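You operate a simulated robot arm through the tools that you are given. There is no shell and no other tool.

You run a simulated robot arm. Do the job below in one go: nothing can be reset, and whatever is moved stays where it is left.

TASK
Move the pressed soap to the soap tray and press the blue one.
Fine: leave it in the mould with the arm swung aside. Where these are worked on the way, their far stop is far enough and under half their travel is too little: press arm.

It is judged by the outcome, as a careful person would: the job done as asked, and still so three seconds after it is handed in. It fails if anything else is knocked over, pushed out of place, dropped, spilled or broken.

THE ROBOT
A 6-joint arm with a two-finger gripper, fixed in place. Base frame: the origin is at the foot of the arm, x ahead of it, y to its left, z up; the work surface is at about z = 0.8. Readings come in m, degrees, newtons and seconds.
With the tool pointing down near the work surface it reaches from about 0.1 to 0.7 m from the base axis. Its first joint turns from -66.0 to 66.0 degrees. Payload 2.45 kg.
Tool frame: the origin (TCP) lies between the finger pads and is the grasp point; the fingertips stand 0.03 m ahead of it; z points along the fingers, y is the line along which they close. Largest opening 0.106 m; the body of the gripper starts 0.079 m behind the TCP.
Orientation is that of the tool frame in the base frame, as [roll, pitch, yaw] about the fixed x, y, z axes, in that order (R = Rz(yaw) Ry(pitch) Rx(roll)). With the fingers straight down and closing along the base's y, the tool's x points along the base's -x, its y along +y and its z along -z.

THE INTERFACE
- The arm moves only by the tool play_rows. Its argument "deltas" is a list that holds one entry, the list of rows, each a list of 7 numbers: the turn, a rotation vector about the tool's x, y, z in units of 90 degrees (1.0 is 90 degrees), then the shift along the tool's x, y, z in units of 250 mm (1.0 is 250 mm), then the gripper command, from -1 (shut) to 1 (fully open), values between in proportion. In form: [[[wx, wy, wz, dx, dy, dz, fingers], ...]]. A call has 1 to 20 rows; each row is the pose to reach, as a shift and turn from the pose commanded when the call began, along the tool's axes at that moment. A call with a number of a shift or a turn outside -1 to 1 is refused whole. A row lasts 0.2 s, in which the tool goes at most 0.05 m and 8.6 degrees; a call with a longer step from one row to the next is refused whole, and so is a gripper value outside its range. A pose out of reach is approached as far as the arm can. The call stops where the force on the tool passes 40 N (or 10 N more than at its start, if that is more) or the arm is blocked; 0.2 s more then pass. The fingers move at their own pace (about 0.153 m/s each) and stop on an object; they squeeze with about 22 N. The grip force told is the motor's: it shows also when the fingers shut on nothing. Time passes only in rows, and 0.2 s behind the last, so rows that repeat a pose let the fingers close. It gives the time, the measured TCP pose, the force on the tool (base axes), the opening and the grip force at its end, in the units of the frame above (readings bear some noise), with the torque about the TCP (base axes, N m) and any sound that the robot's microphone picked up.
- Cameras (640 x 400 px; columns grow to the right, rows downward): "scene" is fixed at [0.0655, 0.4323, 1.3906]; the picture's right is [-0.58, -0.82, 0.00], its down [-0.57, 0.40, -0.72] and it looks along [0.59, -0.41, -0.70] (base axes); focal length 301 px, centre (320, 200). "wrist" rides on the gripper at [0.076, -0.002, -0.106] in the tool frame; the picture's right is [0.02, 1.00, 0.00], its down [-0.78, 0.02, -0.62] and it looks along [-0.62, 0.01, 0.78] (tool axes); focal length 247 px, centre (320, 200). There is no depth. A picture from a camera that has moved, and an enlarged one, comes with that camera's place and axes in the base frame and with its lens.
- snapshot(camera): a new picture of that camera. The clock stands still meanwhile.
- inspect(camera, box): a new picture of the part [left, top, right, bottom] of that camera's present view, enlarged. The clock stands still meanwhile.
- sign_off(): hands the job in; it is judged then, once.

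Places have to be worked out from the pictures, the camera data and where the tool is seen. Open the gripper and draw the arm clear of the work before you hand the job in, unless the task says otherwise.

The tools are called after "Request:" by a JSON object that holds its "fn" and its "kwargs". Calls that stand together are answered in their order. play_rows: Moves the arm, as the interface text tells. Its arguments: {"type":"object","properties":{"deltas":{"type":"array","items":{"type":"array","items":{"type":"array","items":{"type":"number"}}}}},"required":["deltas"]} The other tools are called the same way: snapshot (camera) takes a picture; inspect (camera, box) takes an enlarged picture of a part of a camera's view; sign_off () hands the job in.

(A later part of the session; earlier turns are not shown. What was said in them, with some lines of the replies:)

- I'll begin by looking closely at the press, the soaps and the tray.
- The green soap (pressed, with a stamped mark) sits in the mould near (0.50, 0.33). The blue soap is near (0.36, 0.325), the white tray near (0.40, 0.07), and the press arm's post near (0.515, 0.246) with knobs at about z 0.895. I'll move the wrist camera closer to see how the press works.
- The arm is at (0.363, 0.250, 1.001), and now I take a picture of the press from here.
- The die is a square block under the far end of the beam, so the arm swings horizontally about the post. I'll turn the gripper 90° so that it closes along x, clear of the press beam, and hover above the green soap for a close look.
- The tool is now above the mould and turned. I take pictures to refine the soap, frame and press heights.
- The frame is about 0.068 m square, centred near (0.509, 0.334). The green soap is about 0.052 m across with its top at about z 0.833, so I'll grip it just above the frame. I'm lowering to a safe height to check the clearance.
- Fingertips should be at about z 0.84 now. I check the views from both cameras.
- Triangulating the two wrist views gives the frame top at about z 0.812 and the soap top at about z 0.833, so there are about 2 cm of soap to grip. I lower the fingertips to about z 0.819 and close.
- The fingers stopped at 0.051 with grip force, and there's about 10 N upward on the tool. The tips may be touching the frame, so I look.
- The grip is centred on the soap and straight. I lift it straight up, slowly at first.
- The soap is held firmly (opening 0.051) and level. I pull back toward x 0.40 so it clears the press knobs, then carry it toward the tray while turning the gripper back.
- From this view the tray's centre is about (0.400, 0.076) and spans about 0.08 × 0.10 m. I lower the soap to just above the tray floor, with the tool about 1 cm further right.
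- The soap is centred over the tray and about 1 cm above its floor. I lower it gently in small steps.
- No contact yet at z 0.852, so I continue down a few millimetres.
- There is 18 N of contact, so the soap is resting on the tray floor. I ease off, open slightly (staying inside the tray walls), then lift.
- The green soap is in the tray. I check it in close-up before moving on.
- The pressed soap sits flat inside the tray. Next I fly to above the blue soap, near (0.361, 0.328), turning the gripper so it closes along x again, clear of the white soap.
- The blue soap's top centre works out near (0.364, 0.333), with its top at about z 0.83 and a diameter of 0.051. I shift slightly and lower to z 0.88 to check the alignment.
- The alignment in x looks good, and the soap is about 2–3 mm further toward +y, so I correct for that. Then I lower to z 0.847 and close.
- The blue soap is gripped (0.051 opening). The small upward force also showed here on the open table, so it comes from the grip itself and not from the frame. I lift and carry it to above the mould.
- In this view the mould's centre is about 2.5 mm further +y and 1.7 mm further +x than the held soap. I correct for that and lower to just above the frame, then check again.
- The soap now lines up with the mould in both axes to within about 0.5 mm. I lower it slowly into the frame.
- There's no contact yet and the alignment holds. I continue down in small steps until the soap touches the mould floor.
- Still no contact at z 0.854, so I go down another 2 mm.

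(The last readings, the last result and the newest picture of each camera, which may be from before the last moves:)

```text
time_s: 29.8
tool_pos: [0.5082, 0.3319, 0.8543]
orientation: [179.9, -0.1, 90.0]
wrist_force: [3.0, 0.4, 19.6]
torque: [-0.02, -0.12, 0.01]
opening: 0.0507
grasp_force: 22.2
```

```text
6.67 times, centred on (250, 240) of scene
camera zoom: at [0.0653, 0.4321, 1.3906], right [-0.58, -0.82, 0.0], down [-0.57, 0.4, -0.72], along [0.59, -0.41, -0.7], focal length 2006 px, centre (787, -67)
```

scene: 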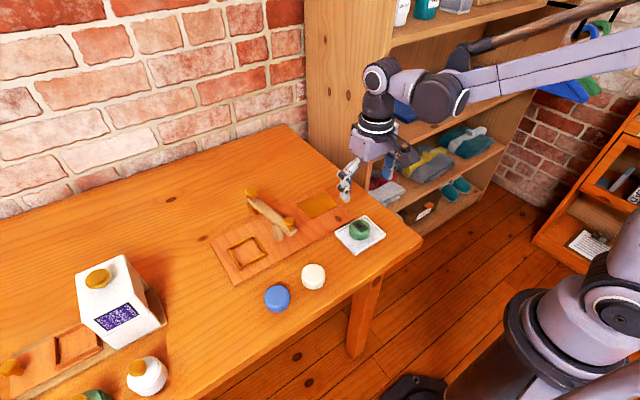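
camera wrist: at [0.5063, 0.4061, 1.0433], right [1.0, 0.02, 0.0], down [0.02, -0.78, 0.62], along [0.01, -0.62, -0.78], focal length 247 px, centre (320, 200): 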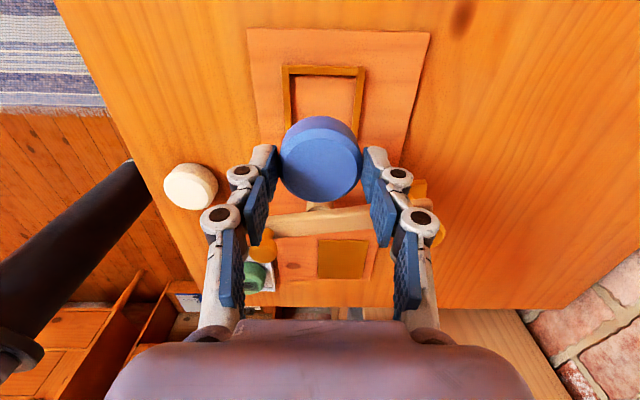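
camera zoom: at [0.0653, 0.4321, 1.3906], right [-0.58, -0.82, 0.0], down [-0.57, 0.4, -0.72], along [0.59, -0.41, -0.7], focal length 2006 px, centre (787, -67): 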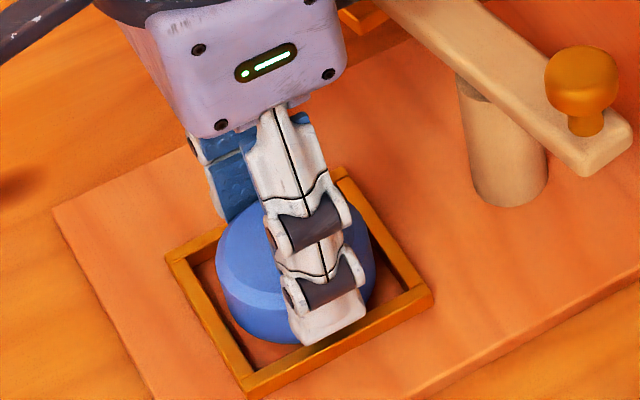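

There is 20 N of contact with the soap bottom at about z 0.807, the same depth as the green soap was, so it appears seated. I ease off, open, and rise to check.

Request:
{"fn": "play_rows", "kwargs": {"deltas": [[[0, 0, 0, 0, 0, -0.004, -0.4], [0, 0, 0, 0, 0, -0.004, 0.2], [0, 0, 0, 0, 0, -0.004, 0.4], [0, 0, 0, 0, 0, -0.03, 0.6], [0, 0, 0, 0, 0, -0.1, 0.8], [0, 0, 0, 0, 0, -0.2, 1], [0, 0, 0, 0, 0, -0.32, 1], [0, 0, 0, 0, 0, -0.44, 1], [0, 0, 0, 0, 0, -0.44, 1]]]}}

Request:
{"fn": "inspect", "kwargs": {"camera": "wrist", "box": [200, 60, 440, 210]}}

Request:
{"fn": "inspect", "kwargs": {"camera": "scene", "box": [200, 170, 300, 260]}}

Request:
{"fn": "snapshot", "kwargs": {"camera": "wrist"}}

```text
time_s: 31.8
tool_pos: [0.5073, 0.3286, 0.9639]
orientation: [179.9, 0.0, 90.0]
wrist_force: [0.0, -0.5, -0.5]
torque: [-0.02, -0.01, -0.01]
opening: 0.106
grasp_force: 0.1
```

```text
2.67 times, centred on (320, 135) of wrist
camera zoom: at [0.5063, 0.4066, 1.071], right [1.0, 0.02, 0.0], down [0.02, -0.78, 0.62], along [0.01, -0.62, -0.78], focal length 659 px, centre (320, 373)
```

zoom: 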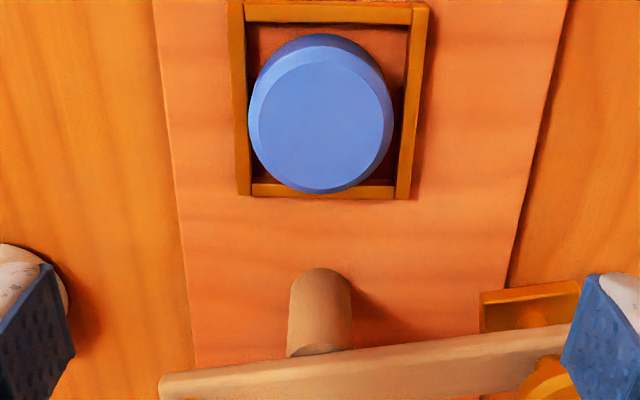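

```text
4.44 times, centred on (250, 215) of scene
camera zoom: at [0.0655, 0.4323, 1.3906], right [-0.58, -0.82, 0.0], down [-0.57, 0.4, -0.72], along [0.59, -0.41, -0.7], focal length 1337 px, centre (631, 133)
```

zoom: 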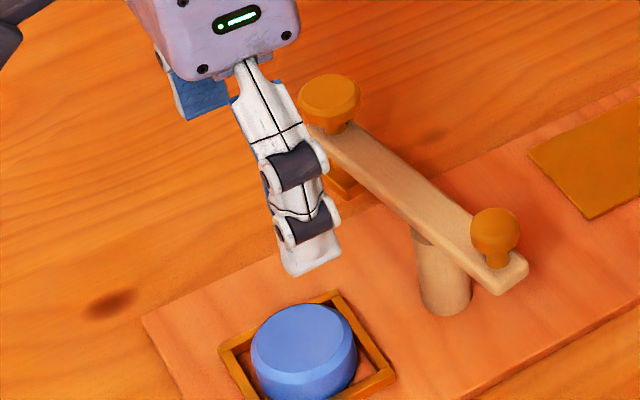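

```text
taken
camera wrist: at [0.5063, 0.4066, 1.071], right [1.0, 0.02, 0.0], down [0.02, -0.78, 0.62], along [0.01, -0.62, -0.78], focal length 247 px, centre (320, 200)
```

wrist: 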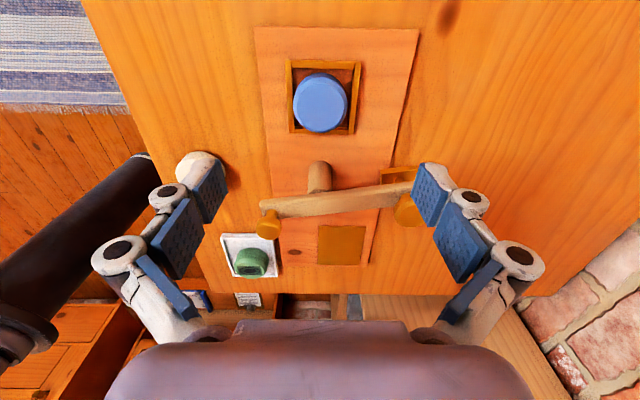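

The blue soap sits level and centred in the mould. The press arm pivots about the post near (0.510, 0.246), with the die under the large far knob at about z 0.853 and a smaller knob on the short near end. I pull back and turn the gripper to look at the near knob.

Request:
{"fn": "play_rows", "kwargs": {"deltas": [[[0, 0, -0.0909, -0.034, -0.06, -0.03, 1], [0, 0, -0.1818, -0.068, -0.12, -0.06, 1], [0, 0, -0.2727, -0.102, -0.18, -0.086, 1], [0, 0, -0.3636, -0.136, -0.24, -0.086, 1], [0, 0, -0.4545, -0.17, -0.3, -0.086, 1], [0, 0, -0.5454, -0.204, -0.352, -0.086, 1], [0, 0, -0.6363, -0.238, -0.352, -0.086, 1], [0, 0, -0.7272, -0.272, -0.352, -0.086, 1], [0, 0, -0.8181, -0.306, -0.352, -0.086, 1], [0, 0, -0.909, -0.34, -0.352, -0.086, 1], [0, 0, -1.0, -0.374, -0.352, -0.086, 1], [0, 0, -1.0, -0.374, -0.352, -0.086, 1]]]}}

Request:
{"fn": "snapshot", "kwargs": {"camera": "wrist"}}

Request:
{"fn": "inspect", "kwargs": {"camera": "wrist", "box": [200, 110, 440, 260]}}

Request:
{"fn": "inspect", "kwargs": {"camera": "scene", "box": [220, 170, 320, 260]}}

```text
time_s: 34.4
tool_pos: [0.4216, 0.2387, 0.9837]
orientation: [-179.9, 0.0, -179.9]
wrist_force: [0.9, 0.4, 0.3]
torque: [-0.02, -0.03, -0.01]
opening: 0.106
grasp_force: 0.1
```

```text
taken
camera wrist: at [0.3452, 0.237, 1.091], right [-0.02, 1.0, 0.0], down [0.78, 0.02, 0.62], along [0.62, 0.02, -0.78], focal length 247 px, centre (320, 200)
```

wrist: 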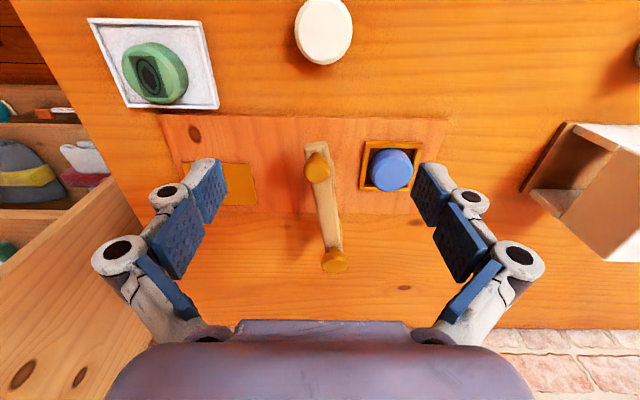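

```text
2.67 times, centred on (320, 185) of wrist
camera zoom: at [0.3452, 0.237, 1.091], right [-0.02, 1.0, 0.0], down [0.78, 0.02, 0.62], along [0.62, 0.02, -0.78], focal length 659 px, centre (320, 240)
```

zoom: 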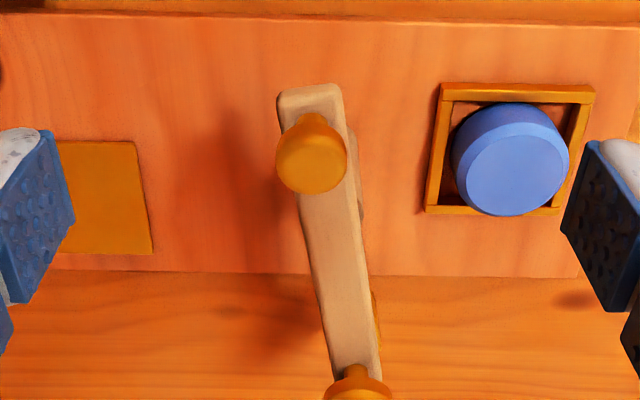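

```text
4.44 times, centred on (270, 215) of scene
camera zoom: at [0.0655, 0.4323, 1.3906], right [-0.58, -0.82, 0.0], down [-0.57, 0.4, -0.72], along [0.59, -0.41, -0.7], focal length 1337 px, centre (542, 133)
```

zoom: 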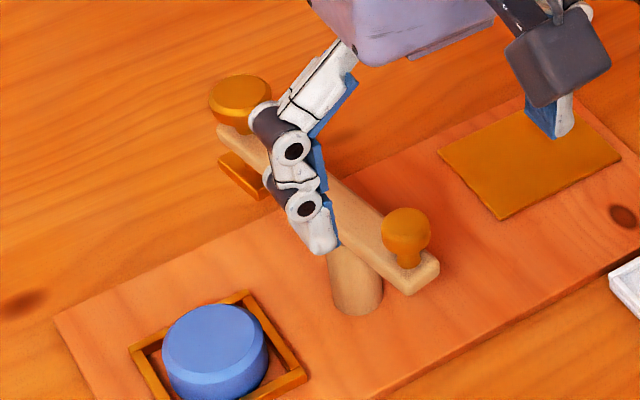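

The near knob is at about (0.461, 0.238, 0.902), the beam runs 10° off the x axis, and its top is at about z 0.88. I'll straddle the short end of the beam with the fingers, turned 10° to match, and first lower over it with margin.

Request:
{"fn": "play_rows", "kwargs": {"deltas": [[[0, 0, -0.04, -0.05, -0.001, 0, 0.7], [0, 0, -0.08, -0.11, -0.003, 0, 0.4], [0, 0, -0.111, -0.159, -0.004, 0, 0.3], [0, 0, -0.111, -0.159, -0.004, 0.08, 0.3], [0, 0, -0.111, -0.159, -0.004, 0.16, 0.3], [0, 0, -0.111, -0.159, -0.004, 0.2, 0.3], [0, 0, -0.111, -0.159, -0.004, 0.2, 0.3]]]}}

Request:
{"fn": "snapshot", "kwargs": {"camera": "wrist"}}

Request:
{"fn": "inspect", "kwargs": {"camera": "scene", "box": [220, 170, 320, 260]}}

```text
time_s: 36.0
tool_pos: [0.4619, 0.2372, 0.9364]
orientation: [-179.9, 0.0, -170.1]
wrist_force: [-0.8, 0.4, 0.1]
torque: [0.03, 0.03, -0.01]
opening: 0.069
grasp_force: 0.0
```

```text
taken
camera wrist: at [0.387, 0.2231, 1.0418], right [-0.19, 0.98, 0.0], down [0.77, 0.15, 0.62], along [0.61, 0.12, -0.78], focal length 247 px, centre (320, 200)
```

wrist: 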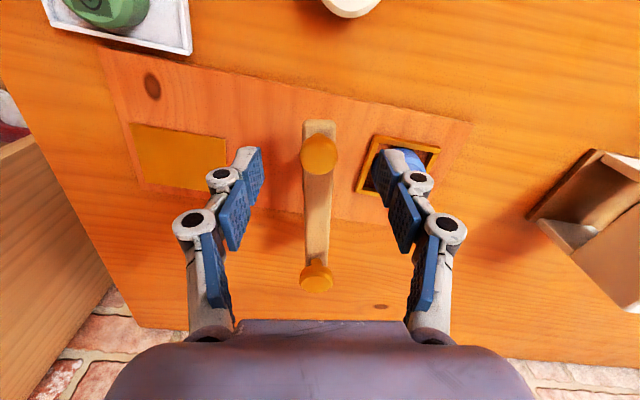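

```text
4.44 times, centred on (270, 215) of scene
camera zoom: at [0.0655, 0.4323, 1.3906], right [-0.58, -0.82, 0.0], down [-0.57, 0.4, -0.72], along [0.59, -0.41, -0.7], focal length 1337 px, centre (542, 133)
```

zoom: 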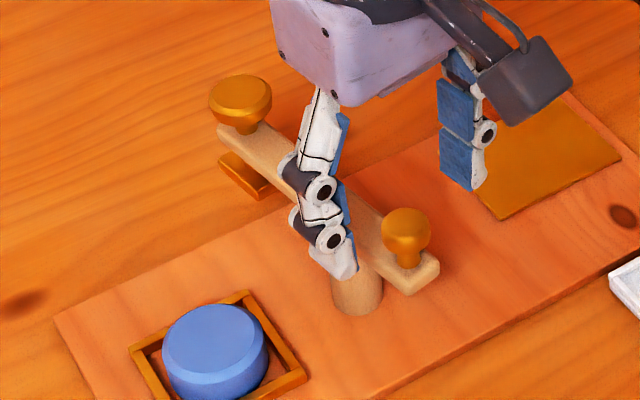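

The knob and beam are centred between the fingers. I lower to z 0.898, so the tips are beside the beam, and narrow the fingers loosely around it.

Request:
{"fn": "play_rows", "kwargs": {"deltas": [[[0, 0, 0, 0, 0, 0.05, 0.3], [0, 0, 0, 0, 0, 0.1, 0.3], [0, 0, 0, 0, 0, 0.152, 0.3], [0, 0, 0, 0, 0, 0.152, 0.0], [0, 0, 0, 0, 0, 0.152, -0.3], [0, 0, 0, 0, 0, 0.152, -0.3]]]}}

Request:
{"fn": "snapshot", "kwargs": {"camera": "wrist"}}

Request:
{"fn": "inspect", "kwargs": {"camera": "scene", "box": [220, 170, 320, 260]}}

```text
time_s: 37.4
tool_pos: [0.4614, 0.2361, 0.8963]
orientation: [179.9, 0.0, -170.0]
wrist_force: [-0.5, 0.1, 0.7]
torque: [-0.03, 0.02, 0.0]
opening: 0.037
grasp_force: 0.1
```

```text
taken
camera wrist: at [0.3863, 0.2218, 1.0028], right [-0.19, 0.98, 0.0], down [0.77, 0.15, 0.62], along [0.61, 0.12, -0.78], focal length 247 px, centre (320, 200)
```

wrist: 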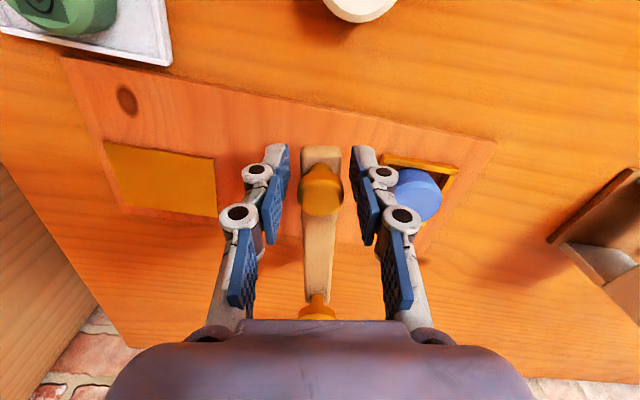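

```text
4.44 times, centred on (270, 215) of scene
camera zoom: at [0.0655, 0.4323, 1.3906], right [-0.58, -0.82, 0.0], down [-0.57, 0.4, -0.72], along [0.59, -0.41, -0.7], focal length 1337 px, centre (542, 133)
```

zoom: 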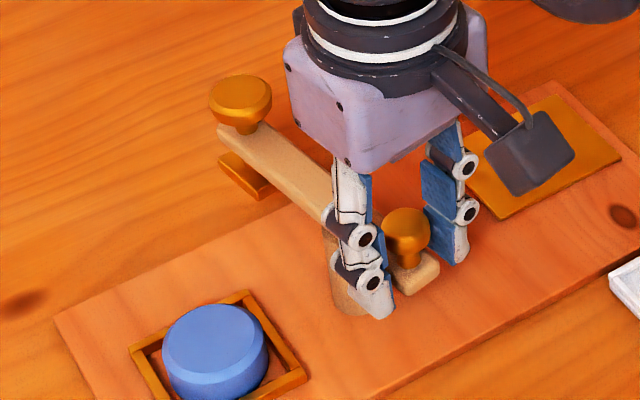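

The fingers straddle the short end symmetrically with about 6 mm of slack each side. I swing around the post axis 40° first (counter-clockwise, die toward the mould) and check the forces.

Request:
{"fn": "play_rows", "kwargs": {"deltas": [[[0, 0, -0.0889, -0.0019, -0.0278, 0, -0.3], [0, 0, -0.1778, -0.0077, -0.0551, 0, -0.3], [0, 0, -0.2667, -0.0173, -0.0813, 0, -0.3], [0, 0, -0.3556, -0.0304, -0.106, 0, -0.3], [0, 0, -0.4444, -0.0468, -0.1286, 0, -0.3], [0, 0, -0.4444, -0.0468, -0.1286, 0, -0.3]]]}}

Request:
{"fn": "snapshot", "kwargs": {"camera": "wrist"}}

Request:
{"fn": "inspect", "kwargs": {"camera": "scene", "box": [210, 160, 330, 270]}}

```text
time_s: 38.8
tool_pos: [0.4787, 0.2062, 0.8967]
orientation: [-180.0, 0.1, -129.9]
wrist_force: [-0.2, -0.1, 0.5]
torque: [0.05, 0.01, 0.0]
opening: 0.0374
grasp_force: 0.4
```

```text
taken
camera wrist: at [0.4309, 0.1477, 1.0037], right [-0.78, 0.62, 0.0], down [0.49, 0.61, 0.62], along [0.39, 0.49, -0.78], focal length 247 px, centre (320, 200)
```

wrist: 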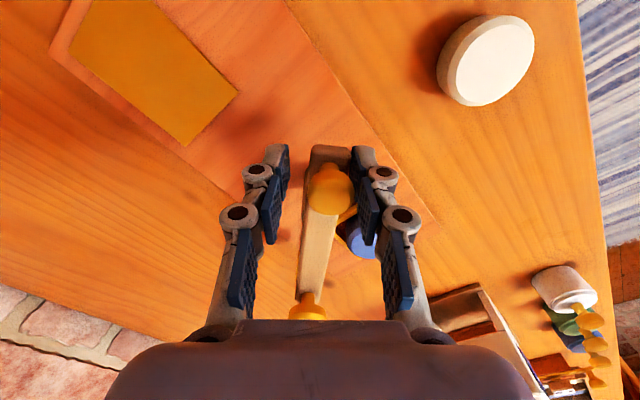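

```text
3.64 times, centred on (270, 215) of scene
camera zoom: at [0.0655, 0.4323, 1.3906], right [-0.58, -0.82, 0.0], down [-0.57, 0.4, -0.72], along [0.59, -0.41, -0.7], focal length 1094 px, centre (502, 146)
```

zoom: 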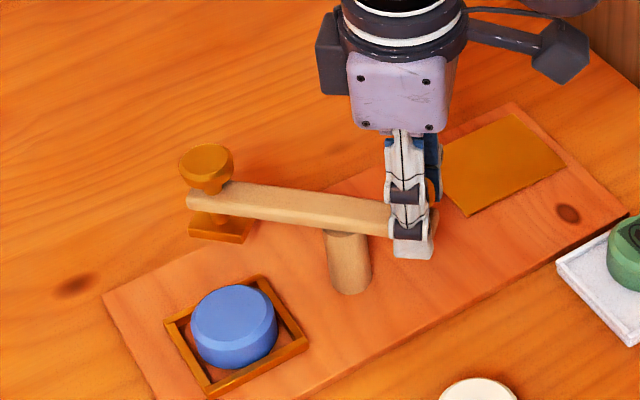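

It swings freely with no measurable resistance, and the die is coming round toward the mould. I continue another 40°.

Request:
{"fn": "play_rows", "kwargs": {"deltas": [[[0, 0, -0.0889, -0.0019, -0.0278, 0, -0.3], [0, 0, -0.1778, -0.0077, -0.0551, 0, -0.3], [0, 0, -0.2667, -0.0173, -0.0813, 0, -0.3], [0, 0, -0.3556, -0.0304, -0.106, 0, -0.3], [0, 0, -0.4444, -0.0468, -0.1286, 0, -0.3], [0, 0, -0.4444, -0.0468, -0.1286, 0, -0.3]]]}}

Request:
{"fn": "snapshot", "kwargs": {"camera": "wrist"}}

Request:
{"fn": "inspect", "kwargs": {"camera": "scene", "box": [210, 160, 330, 270]}}

```text
time_s: 40.2
tool_pos: [0.5086, 0.196, 0.8954]
orientation: [179.9, 0.0, -89.9]
wrist_force: [0.1, -0.2, -0.1]
torque: [-0.01, 0.01, 0.01]
opening: 0.0374
grasp_force: 0.0
```

```text
taken
camera wrist: at [0.511, 0.1193, 1.0032], right [-1.0, -0.02, 0.0], down [-0.02, 0.78, 0.62], along [-0.01, 0.62, -0.78], focal length 247 px, centre (320, 200)
```

wrist: 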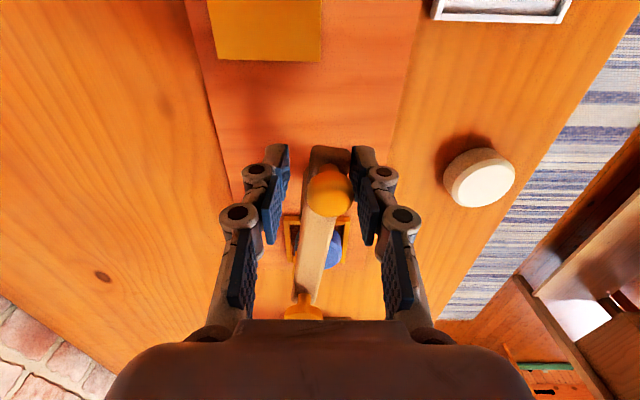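

```text
3.64 times, centred on (270, 215) of scene
camera zoom: at [0.0655, 0.4323, 1.3906], right [-0.58, -0.82, 0.0], down [-0.57, 0.4, -0.72], along [0.59, -0.41, -0.7], focal length 1094 px, centre (502, 146)
```

zoom: 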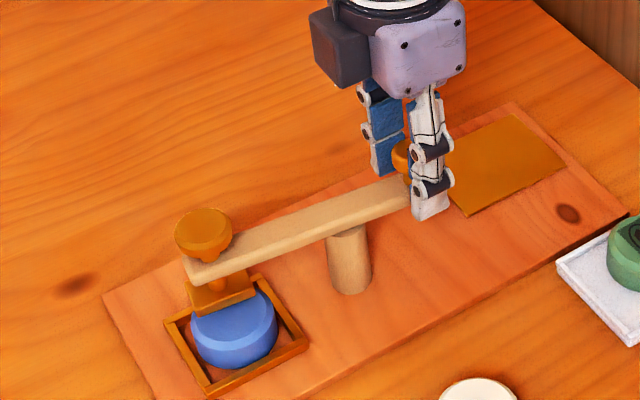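

The die is nearly over the mould. I continue slowly to look for the stop.

Request:
{"fn": "play_rows", "kwargs": {"deltas": [[[0, 0, -0.0444, -0.0005, -0.0139, 0, -0.3], [0, 0, -0.0889, -0.0019, -0.0278, 0, -0.3], [0, 0, -0.1333, -0.0044, -0.0416, 0, -0.3], [0, 0, -0.1333, -0.0044, -0.0416, 0, -0.3]]]}}

Request:
{"fn": "snapshot", "kwargs": {"camera": "wrist"}}

Request:
{"fn": "inspect", "kwargs": {"camera": "scene", "box": [210, 160, 330, 270]}}

```text
time_s: 41.2
tool_pos: [0.5172, 0.196, 0.8971]
orientation: [179.9, 0.1, -77.9]
wrist_force: [-11.9, 2.6, -0.4]
torque: [0.11, 0.33, -0.21]
opening: 0.0447
grasp_force: 5.9
```

```text
taken
camera wrist: at [0.536, 0.1229, 1.0031], right [-0.97, -0.23, 0.0], down [-0.18, 0.76, 0.62], along [-0.14, 0.61, -0.78], focal length 247 px, centre (320, 200)
```

wrist: 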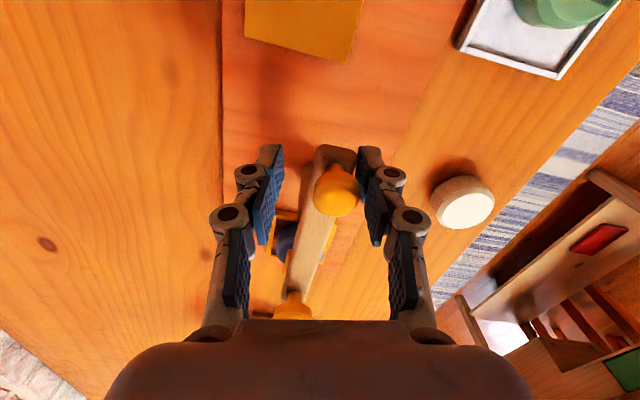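

```text
3.64 times, centred on (270, 215) of scene
camera zoom: at [0.0652, 0.4324, 1.3905], right [-0.58, -0.82, 0.0], down [-0.57, 0.4, -0.72], along [0.59, -0.41, -0.7], focal length 1094 px, centre (502, 146)
```

zoom: 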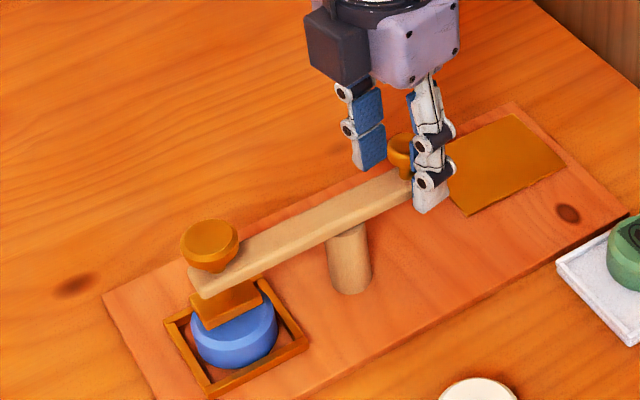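

The far stop is reached (12 N side force), and the die is centred over the blue soap at about (0.509, 0.332) but still above it. The die hangs on a stem under a large palm knob. I back off, raise clear, and view it before pressing down.

Request:
{"fn": "play_rows", "kwargs": {"deltas": [[[0, 0, 0.04, -0.0004, 0.0125, 0, -0.3], [0, 0, 0.0667, -0.0011, 0.0209, 0, -0.3], [0, 0, 0.0667, -0.0011, 0.0209, -0.04, -0.2], [0, 0, 0.0667, -0.0011, 0.0209, -0.14, -0.1], [0, 0, 0.0667, -0.0011, 0.0209, -0.28, -0.1], [0, 0, 0.0667, -0.0011, 0.0209, -0.42, -0.1], [0, 0, 0.0667, -0.0011, 0.0209, -0.42, -0.1]]]}}

Request:
{"fn": "snapshot", "kwargs": {"camera": "wrist"}}

Request:
{"fn": "inspect", "kwargs": {"camera": "scene", "box": [210, 190, 310, 270]}}

```text
time_s: 42.8
tool_pos: [0.5165, 0.1934, 0.9989]
orientation: [180.0, 0.0, -84.1]
wrist_force: [0.4, -0.6, 0.1]
torque: [0.03, 0.0, 0.0]
opening: 0.0478
grasp_force: 0.0
```

```text
taken
camera wrist: at [0.5256, 0.1198, 1.1059], right [-0.99, -0.13, 0.0], down [-0.1, 0.78, 0.62], along [-0.08, 0.62, -0.78], focal length 247 px, centre (320, 200)
```

wrist: 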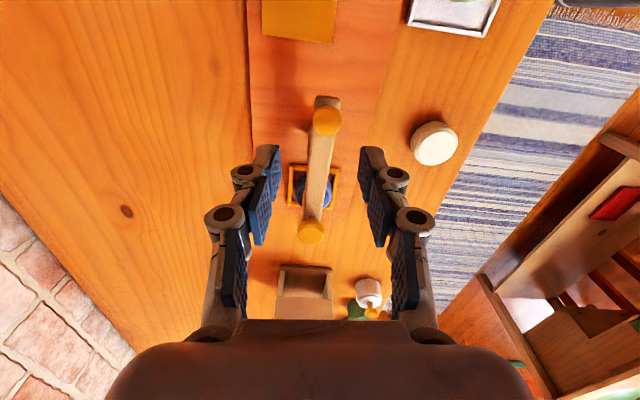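

```text
5.00 times, centred on (260, 230) of scene
camera zoom: at [0.0655, 0.4323, 1.3906], right [-0.58, -0.82, 0.0], down [-0.57, 0.4, -0.72], along [0.59, -0.41, -0.7], focal length 1505 px, centre (620, 50)
```

zoom: 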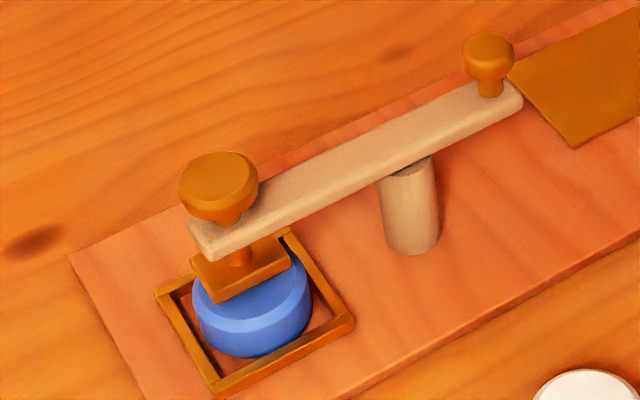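

The palm knob's top is at about (0.508, 0.3325, 0.908), and the die plate hangs about 2 cm above the soap on a sliding stem. I move above the knob with the fingers shut, to push down with the tips.

Request:
{"fn": "play_rows", "kwargs": {"deltas": [[[0, 0, 0, -0.1, -0.005, 0, -1], [0, 0, 0, -0.22, -0.01, 0, -1], [0, 0, 0, -0.34, -0.015, 0, -1], [0, 0, 0, -0.46, -0.02, 0, -1], [0, 0, 0, -0.552, -0.025, 0.0, -1], [0, 0, 0, -0.552, -0.025, 0.08, -1], [0, 0, 0, -0.552, -0.025, 0.16, -1], [0, 0, 0, -0.552, -0.025, 0.16, -1]]]}}

Request:
{"fn": "snapshot", "kwargs": {"camera": "wrist"}}

Request:
{"fn": "inspect", "kwargs": {"camera": "scene", "box": [210, 170, 310, 260]}}

```text
time_s: 44.6
tool_pos: [0.507, 0.3353, 0.962]
orientation: [180.0, 0.0, -84.0]
wrist_force: [0.3, -0.5, 0.0]
torque: [-0.02, 0.02, -0.02]
opening: 0.0
grasp_force: 21.8
```

```text
taken
camera wrist: at [0.5159, 0.2587, 1.0682], right [-0.99, -0.13, 0.0], down [-0.1, 0.78, 0.62], along [-0.08, 0.62, -0.78], focal length 247 px, centre (320, 200)
```

wrist: 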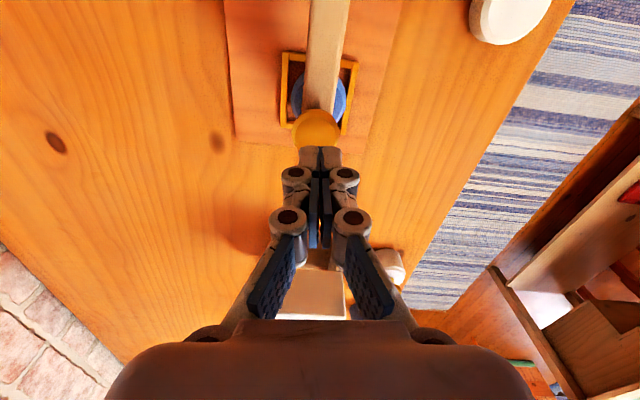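

```text
4.44 times, centred on (260, 215) of scene
camera zoom: at [0.0655, 0.4323, 1.3906], right [-0.58, -0.82, 0.0], down [-0.57, 0.4, -0.72], along [0.59, -0.41, -0.7], focal length 1337 px, centre (587, 133)
```

zoom: 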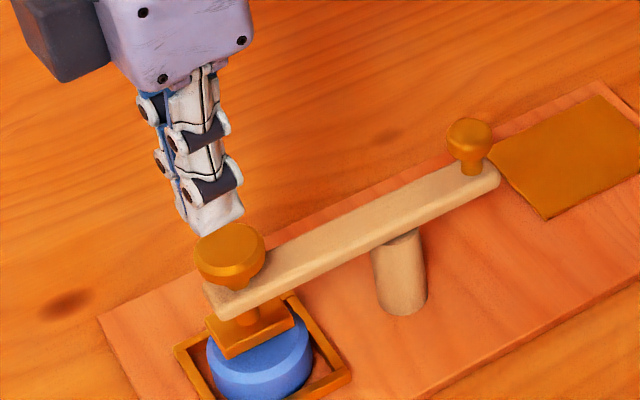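

The tool axis is about 3–4 mm off the knob centre (toward +y and −x), so I correct that and lower gently to contact.

Request:
{"fn": "play_rows", "kwargs": {"deltas": [[[0, 0, 0, 0.017, -0.01, 0.03, -1], [0, 0, 0, 0.017, -0.01, 0.06, -1], [0, 0, 0, 0.017, -0.01, 0.08, -1], [0, 0, 0, 0.017, -0.01, 0.095, -1], [0, 0, 0, 0.017, -0.01, 0.11, -1], [0, 0, 0, 0.017, -0.01, 0.11, -1]]]}}

Request:
{"fn": "inspect", "kwargs": {"camera": "scene", "box": [210, 180, 310, 260]}}

Request:
{"fn": "inspect", "kwargs": {"camera": "wrist", "box": [240, 60, 400, 210]}}

```text
time_s: 46.0
tool_pos: [0.5104, 0.329, 0.9343]
orientation: [-180.0, 0.0, -83.9]
wrist_force: [-1.1, 0.1, 1.3]
torque: [-0.04, 0.0, 0.02]
opening: 0.006
grasp_force: 28.7
```

```text
5.00 times, centred on (260, 220) of scene
camera zoom: at [0.0655, 0.4323, 1.3906], right [-0.58, -0.82, 0.0], down [-0.57, 0.4, -0.72], along [0.59, -0.41, -0.7], focal length 1505 px, centre (620, 100)
```

zoom: 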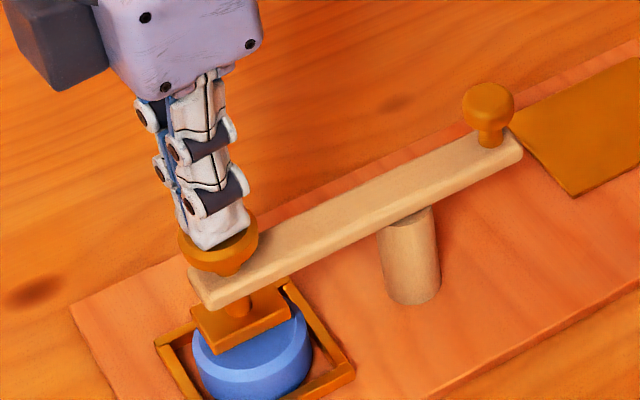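

```text
2.67 times, centred on (320, 135) of wrist
camera zoom: at [0.5197, 0.2552, 1.041], right [-0.99, -0.13, 0.0], down [-0.1, 0.78, 0.62], along [-0.08, 0.62, -0.78], focal length 659 px, centre (320, 373)
```

zoom: 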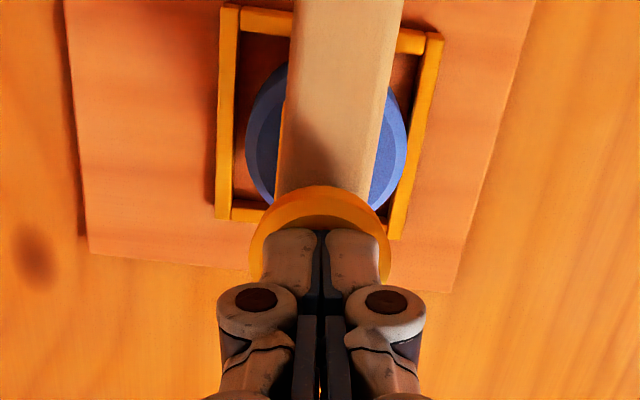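

The tips are on the knob top. The fingers spread slightly to 6 mm but the force is small. I push down in small steps and watch force and travel.

Request:
{"fn": "play_rows", "kwargs": {"deltas": [[[0, 0, 0, 0, 0, 0.008, -1], [0, 0, 0, 0, 0, 0.016, -1], [0, 0, 0, 0, 0, 0.024, -1], [0, 0, 0, 0, 0, 0.032, -1], [0, 0, 0, 0, 0, 0.032, -1]]]}}

Request:
{"fn": "inspect", "kwargs": {"camera": "scene", "box": [210, 180, 310, 260]}}

```text
time_s: 47.2
tool_pos: [0.5107, 0.3314, 0.9268]
orientation: [-179.9, 0.1, -84.0]
wrist_force: [2.8, 2.8, 31.9]
torque: [0.04, -0.08, 0.1]
opening: 0.0062
grasp_force: 29.0
heard: click
```

```text
5.00 times, centred on (260, 220) of scene
camera zoom: at [0.0651, 0.4321, 1.3907], right [-0.58, -0.82, 0.0], down [-0.57, 0.4, -0.72], along [0.59, -0.41, -0.7], focal length 1505 px, centre (620, 100)
```

zoom: 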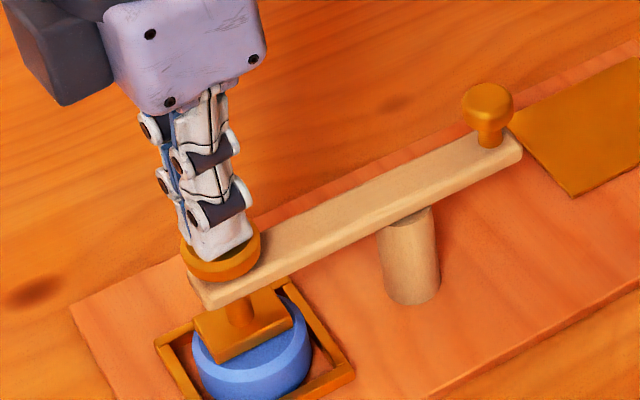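

A click was heard with 32 N at the tip, and the knob is nearly down on the beam. I look closer to see whether any travel remains.

Request:
{"fn": "inspect", "kwargs": {"camera": "scene", "box": [230, 210, 280, 260]}}

Request:
{"fn": "inspect", "kwargs": {"camera": "wrist", "box": [260, 60, 380, 180]}}

```text
8.00 times, centred on (255, 235) of scene
camera zoom: at [0.0651, 0.4321, 1.3907], right [-0.58, -0.82, 0.0], down [-0.57, 0.4, -0.72], along [0.59, -0.41, -0.7], focal length 2407 px, centre (840, -80)
```

zoom: 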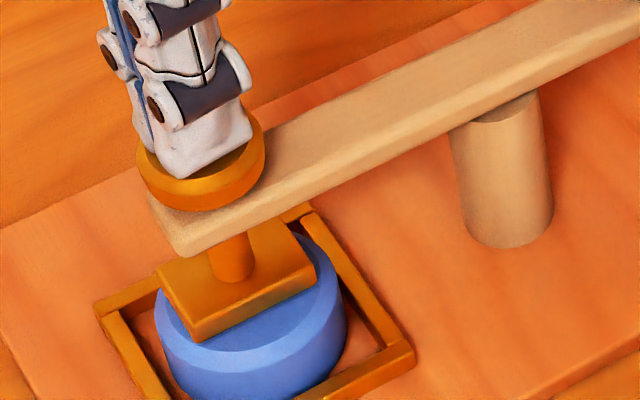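

```text
3.33 times, centred on (320, 120) of wrist
camera zoom: at [0.5197, 0.255, 1.0337], right [-0.99, -0.13, 0.0], down [-0.1, 0.78, 0.62], along [-0.08, 0.62, -0.78], focal length 823 px, centre (320, 467)
```

zoom: 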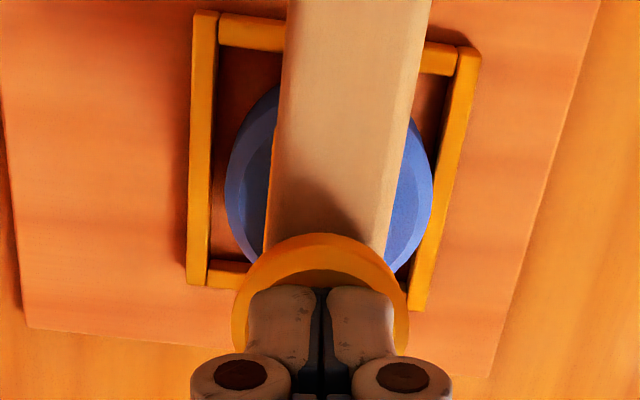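

The knob has bottomed on the beam and the die rests on the soap. I hold with a touch more push to be sure it's fully pressed, then release upward.

Request:
{"fn": "play_rows", "kwargs": {"deltas": [[[0, 0, 0, 0, 0, 0.003, -1], [0, 0, 0, 0, 0, 0.003, -1], [0, 0, 0, 0, 0, 0.003, -1]]]}}

```text
time_s: 47.9
tool_pos: [0.5114, 0.3298, 0.9273]
orientation: [180.0, 0.0, -84.0]
wrist_force: [-1.5, -0.4, 11.9]
torque: [-0.03, 0.04, -0.03]
opening: 0.006
grasp_force: 29.2
stopped in row 3: the force on the tool passed its limit at 42 N (the readings are from after the stop); the commanded pose is now the measured one
```

The rigid stop is confirmed at 42 N. I now raise the tool straight up and see how the plunger and soap look.

Request:
{"fn": "play_rows", "kwargs": {"deltas": [[[0, 0, 0, 0, 0, -0.02, -1], [0, 0, 0, 0, 0, -0.06, -1], [0, 0, 0, 0, 0, -0.12, -1], [0, 0, 0, 0, 0, -0.22, -1], [0, 0, 0, 0, 0, -0.32, -1], [0, 0, 0, 0, 0, -0.32, -1]]]}}

Request:
{"fn": "inspect", "kwargs": {"camera": "scene", "box": [210, 180, 310, 260]}}

Request:
{"fn": "snapshot", "kwargs": {"camera": "wrist"}}

```text
time_s: 49.2
tool_pos: [0.5081, 0.3318, 1.0074]
orientation: [-180.0, 0.1, -84.0]
wrist_force: [0.5, 0.2, 0.3]
torque: [-0.01, 0.0, 0.02]
opening: 0.0001
grasp_force: 28.7
```

```text
5.00 times, centred on (260, 220) of scene
camera zoom: at [0.0655, 0.4323, 1.3906], right [-0.58, -0.82, 0.0], down [-0.57, 0.4, -0.72], along [0.59, -0.41, -0.7], focal length 1505 px, centre (620, 100)
```

zoom: 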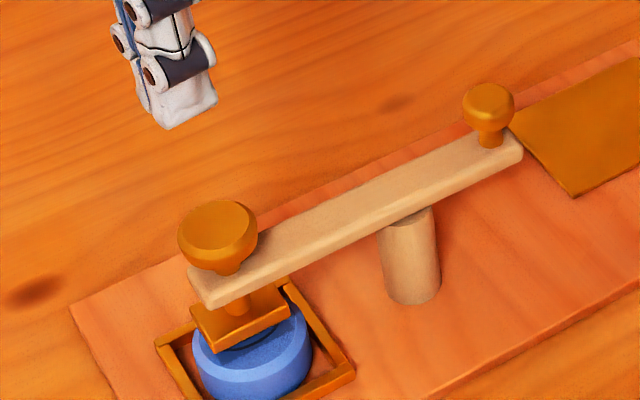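

```text
taken
camera wrist: at [0.519, 0.2556, 1.1136], right [-0.99, -0.13, 0.0], down [-0.1, 0.78, 0.62], along [-0.08, 0.62, -0.78], focal length 247 px, centre (320, 200)
```

wrist: 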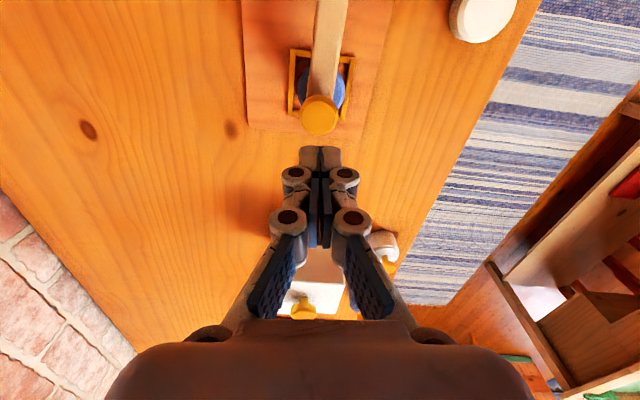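

The plunger sprang back up and an imprint shows on the blue soap beneath. Now I go back to the near knob at about (0.510, 0.197), with the fingers open and turned to −90°, to swing the arm aside.

Request:
{"fn": "play_rows", "kwargs": {"deltas": [[[0, 0, 0.0667, 0.12, 0.012, 0, -0.6], [0, 0, 0.0667, 0.24, 0.024, 0, -0.2], [0, 0, 0.0667, 0.36, 0.036, 0, 0.1], [0, 0, 0.0667, 0.46, 0.046, 0, 0.3], [0, 0, 0.0667, 0.532, 0.0535, 0, 0.3], [0, 0, 0.0667, 0.532, 0.0535, 0.1, 0.3], [0, 0, 0.0667, 0.532, 0.0535, 0.2, 0.3], [0, 0, 0.0667, 0.532, 0.0535, 0.28, 0.3], [0, 0, 0.0667, 0.532, 0.0535, 0.28, 0.3]]]}}

Request:
{"fn": "snapshot", "kwargs": {"camera": "wrist"}}

Request:
{"fn": "inspect", "kwargs": {"camera": "scene", "box": [210, 160, 330, 260]}}

```text
time_s: 51.2
tool_pos: [0.51, 0.1973, 0.9362]
orientation: [179.9, -0.1, -90.0]
wrist_force: [0.0, 0.7, 0.1]
torque: [-0.03, 0.02, 0.01]
opening: 0.0687
grasp_force: 0.0
```

```text
taken
camera wrist: at [0.5116, 0.1217, 1.0431], right [-1.0, -0.02, 0.0], down [-0.02, 0.78, 0.62], along [-0.01, 0.62, -0.78], focal length 247 px, centre (320, 200)
```

wrist: 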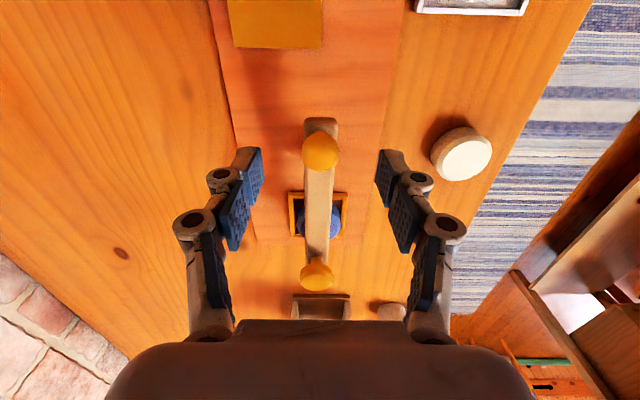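

```text
4.00 times, centred on (270, 210) of scene
camera zoom: at [0.0655, 0.4323, 1.3906], right [-0.58, -0.82, 0.0], down [-0.57, 0.4, -0.72], along [0.59, -0.41, -0.7], focal length 1204 px, centre (520, 160)
```

zoom: 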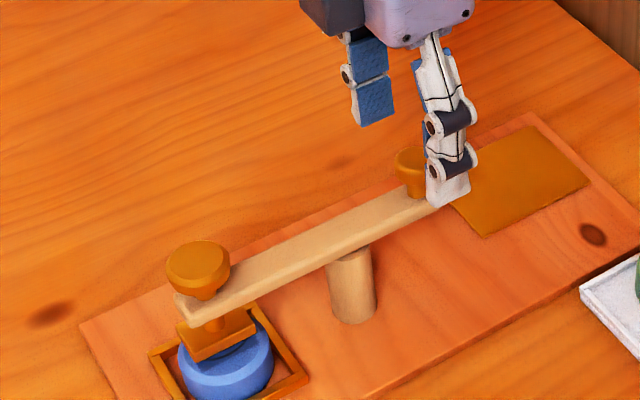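

The beam is centred between the fingers. I lower, narrow loosely, and swing 40° clockwise (back aside).

Request:
{"fn": "play_rows", "kwargs": {"deltas": [[[0, 0, 0, 0, 0, 0.05, 0.3], [0, 0, 0, 0, 0, 0.1, 0.3], [0, 0, 0, 0, 0, 0.152, 0.3], [0, 0, 0, 0, 0, 0.152, 0.0], [0, 0, 0, 0, 0, 0.152, -0.3], [0, 0, 0, 0, 0, 0.152, -0.3]]]}}

Request:
{"fn": "play_rows", "kwargs": {"deltas": [[[0, 0, 0.0889, -0.0019, 0.0278, 0, -0.3], [0, 0, 0.1778, -0.0077, 0.0551, 0, -0.3], [0, 0, 0.2667, -0.0173, 0.0813, 0, -0.3], [0, 0, 0.3556, -0.0304, 0.106, 0, -0.3], [0, 0, 0.4444, -0.0468, 0.1286, 0, -0.3], [0, 0, 0.4444, -0.0468, 0.1286, 0, -0.3]]]}}

Request:
{"fn": "inspect", "kwargs": {"camera": "scene", "box": [210, 160, 330, 260]}}

Request:
{"fn": "snapshot", "kwargs": {"camera": "wrist"}}

```text
time_s: 52.6
tool_pos: [0.5104, 0.1965, 0.8988]
orientation: [-180.0, -0.1, -90.0]
wrist_force: [0.3, -0.4, 0.6]
torque: [0.03, 0.0, 0.0]
opening: 0.037
grasp_force: 0.0
```

```text
time_s: 54.0
tool_pos: [0.4796, 0.2081, 0.8979]
orientation: [179.9, 0.1, -130.1]
wrist_force: [-0.4, -0.2, -0.7]
torque: [-0.01, -0.01, 0.01]
opening: 0.0376
grasp_force: 0.4
```

```text
4.00 times, centred on (270, 210) of scene
camera zoom: at [0.0655, 0.4323, 1.3906], right [-0.58, -0.82, 0.0], down [-0.57, 0.4, -0.72], along [0.59, -0.41, -0.7], focal length 1204 px, centre (520, 160)
```

zoom: 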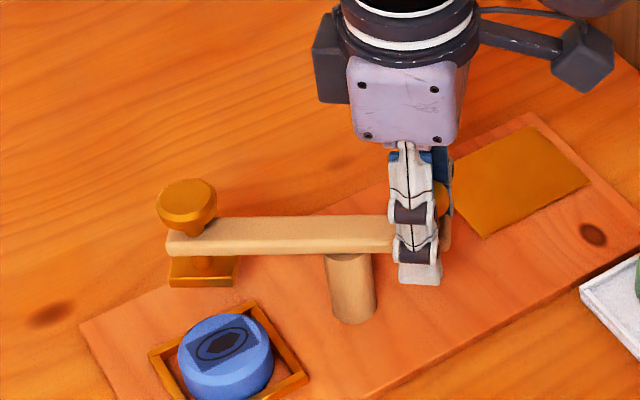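

```text
taken
camera wrist: at [0.4307, 0.1491, 1.0046], right [-0.78, 0.63, 0.0], down [0.49, 0.61, 0.62], along [0.39, 0.48, -0.78], focal length 247 px, centre (320, 200)
```

wrist: 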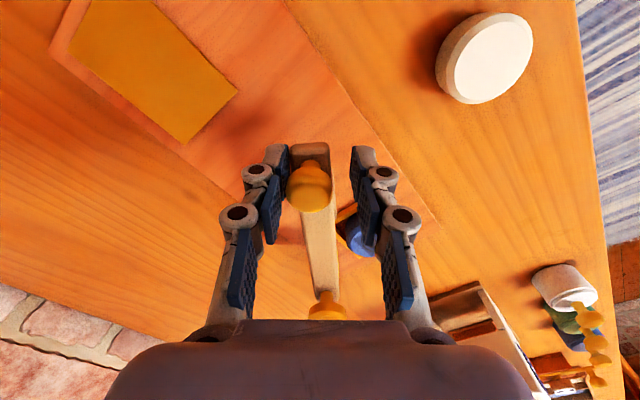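

The blue soap now shows the stamped mark. I continue swinging the arm back another 44° toward its original rest position.

Request:
{"fn": "play_rows", "kwargs": {"deltas": [[[0, 0, 0.0889, -0.0019, 0.0278, 0, -0.3], [0, 0, 0.1778, -0.0077, 0.0551, 0, -0.3], [0, 0, 0.2667, -0.0173, 0.0813, 0, -0.3], [0, 0, 0.3556, -0.0304, 0.106, 0, -0.3], [0, 0, 0.4444, -0.0468, 0.1286, 0, -0.3], [0, 0, 0.4889, -0.0561, 0.1389, 0, -0.3], [0, 0, 0.4889, -0.0561, 0.1389, 0, -0.3]]]}}

Request:
{"fn": "inspect", "kwargs": {"camera": "scene", "box": [210, 160, 330, 260]}}

Request:
{"fn": "snapshot", "kwargs": {"camera": "wrist"}}

```text
time_s: 55.6
tool_pos: [0.4602, 0.2428, 0.8971]
orientation: [179.9, 0.0, -174.1]
wrist_force: [0.1, -0.1, -0.6]
torque: [0.02, 0.0, 0.0]
opening: 0.0372
grasp_force: 0.6
```

```text
4.00 times, centred on (270, 210) of scene
camera zoom: at [0.0655, 0.4323, 1.3906], right [-0.58, -0.82, 0.0], down [-0.57, 0.4, -0.72], along [0.59, -0.41, -0.7], focal length 1204 px, centre (520, 160)
```

zoom: 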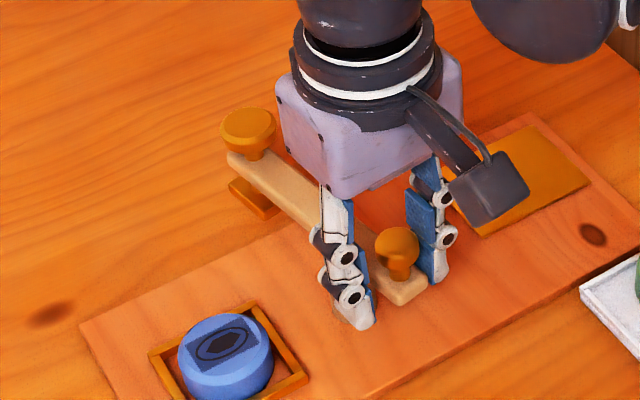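

```text
taken
camera wrist: at [0.3841, 0.2332, 1.0048], right [-0.12, 0.99, 0.0], down [0.78, 0.1, 0.62], along [0.62, 0.08, -0.78], focal length 247 px, centre (320, 200)
```

wrist: 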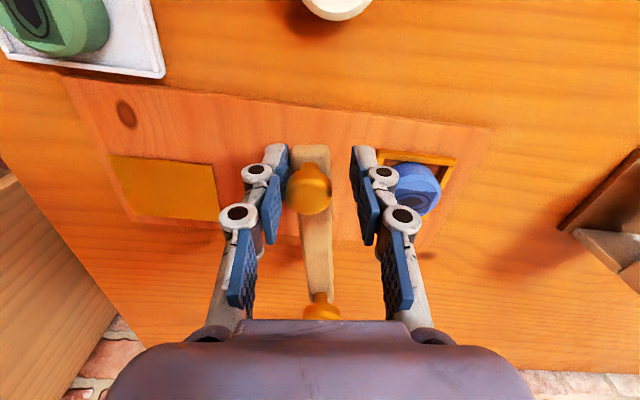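

The arm is back at its original rest position (knob pixels match the first picture). I open the fingers and raise straight up, clear of the knob.

Request:
{"fn": "play_rows", "kwargs": {"deltas": [[[0, 0, 0, 0, -0.008, 0, 0.1], [0, 0, 0, 0, -0.008, 0, 0.3], [0, 0, 0, 0, -0.008, -0.06, 0.3], [0, 0, 0, 0, -0.008, -0.16, 0.3], [0, 0, 0, 0, -0.008, -0.3, 0.4], [0, 0, 0, 0, -0.008, -0.44, 0.6], [0, 0, 0, 0.15, -0.008, -0.52, 1], [0, 0, 0, 0.3, -0.008, -0.6, 1], [0, 0, 0, 0.3, -0.008, -0.6, 1]]]}}

Request:
{"fn": "snapshot", "kwargs": {"camera": "scene"}}

Request:
{"fn": "inspect", "kwargs": {"camera": "scene", "box": [200, 160, 400, 310]}}

Request:
{"fn": "snapshot", "kwargs": {"camera": "wrist"}}

```text
time_s: 57.6
tool_pos: [0.3868, 0.2316, 1.0444]
orientation: [179.9, 0.1, -174.1]
wrist_force: [-0.6, 0.0, -0.4]
torque: [0.01, 0.03, 0.01]
opening: 0.106
grasp_force: 0.0
```

```text
taken
```

scene: 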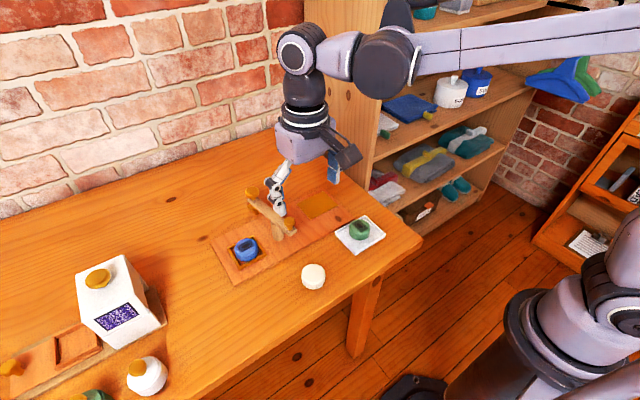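

```text
2.67 times, centred on (300, 235) of scene
camera zoom: at [0.0655, 0.4323, 1.3906], right [-0.58, -0.82, 0.0], down [-0.57, 0.4, -0.72], along [0.59, -0.41, -0.7], focal length 802 px, centre (373, 107)
```

zoom: 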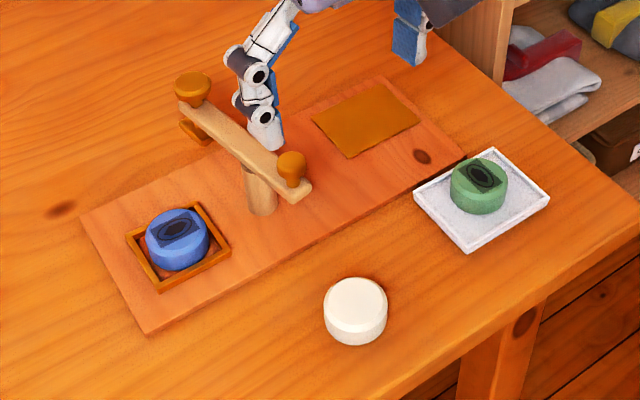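

```text
taken
camera wrist: at [0.3115, 0.2226, 1.1512], right [-0.13, 0.99, 0.0], down [0.78, 0.1, 0.62], along [0.62, 0.08, -0.78], focal length 247 px, centre (320, 200)
```

wrist: 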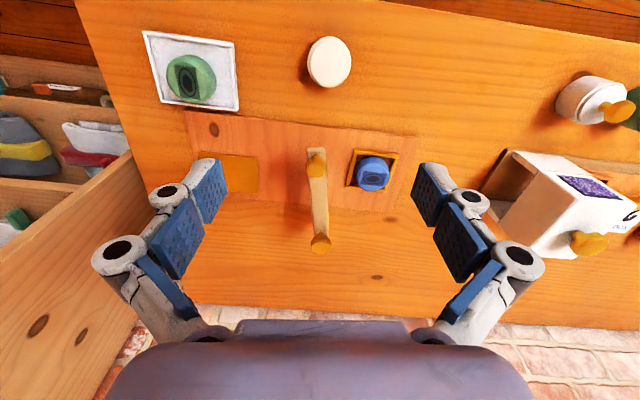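

Everything is in place: the green soap is in the tray, the blue soap is stamped in the mould, the press arm is aside, and the white soap and other items are untouched. I draw the arm further clear, near its start pose.

Request:
{"fn": "play_rows", "kwargs": {"deltas": [[[0, 0, 0, 0.04, -0.06, -0.08, 1], [0, 0, 0, 0.08, -0.12, -0.16, 1], [0, 0, 0, 0.12, -0.18, -0.24, 1], [0, 0, 0, 0.16, -0.24, -0.32, 1], [0, 0, 0, 0.2, -0.3, -0.4, 1], [0, 0, 0, 0.2, -0.3, -0.4, 1], [0, 0, 0, 0.2, -0.3, -0.4, 1]]]}}

Request:
{"fn": "inspect", "kwargs": {"camera": "scene", "box": [200, 160, 400, 310]}}

```text
time_s: 59.2
tool_pos: [0.3455, 0.1496, 1.1464]
orientation: [180.0, 0.0, -173.9]
wrist_force: [0.3, 0.2, -0.1]
torque: [0.01, -0.04, 0.0]
opening: 0.1063
grasp_force: 0.0
```

```text
2.67 times, centred on (300, 235) of scene
camera zoom: at [0.0655, 0.4323, 1.3906], right [-0.58, -0.82, 0.0], down [-0.57, 0.4, -0.72], along [0.59, -0.41, -0.7], focal length 802 px, centre (373, 107)
```

zoom: 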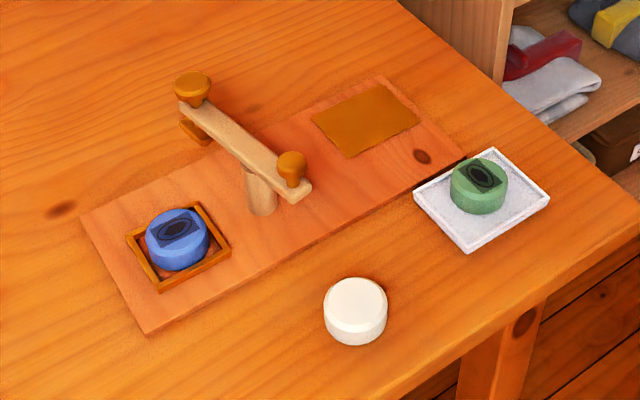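

The last picture shows the pressed green soap in the tray, the blue soap stamped in the mould, the press arm at rest, and the gripper open and clear. I hand the job in.

Request:
{"fn": "sign_off", "kwargs": {}}

```text
The job is handed in.
```

The job is done and handed in: the pressed green soap is in the soap tray, and the blue soap is pressed.

- **Green soap:** it is sitting flat inside the tray walls.
- **Blue soap:** I set it in the mould, swung the press arm over it to its stop, and pushed the knob down until it clicked and would go no further. The stamped mark is visible on top. I left it in the mould with the press arm swung back to where it started.
- **Everything else:** the white soap and the other items on the bench look undisturbed in the last pictures. The gripper is open and clear of the work.
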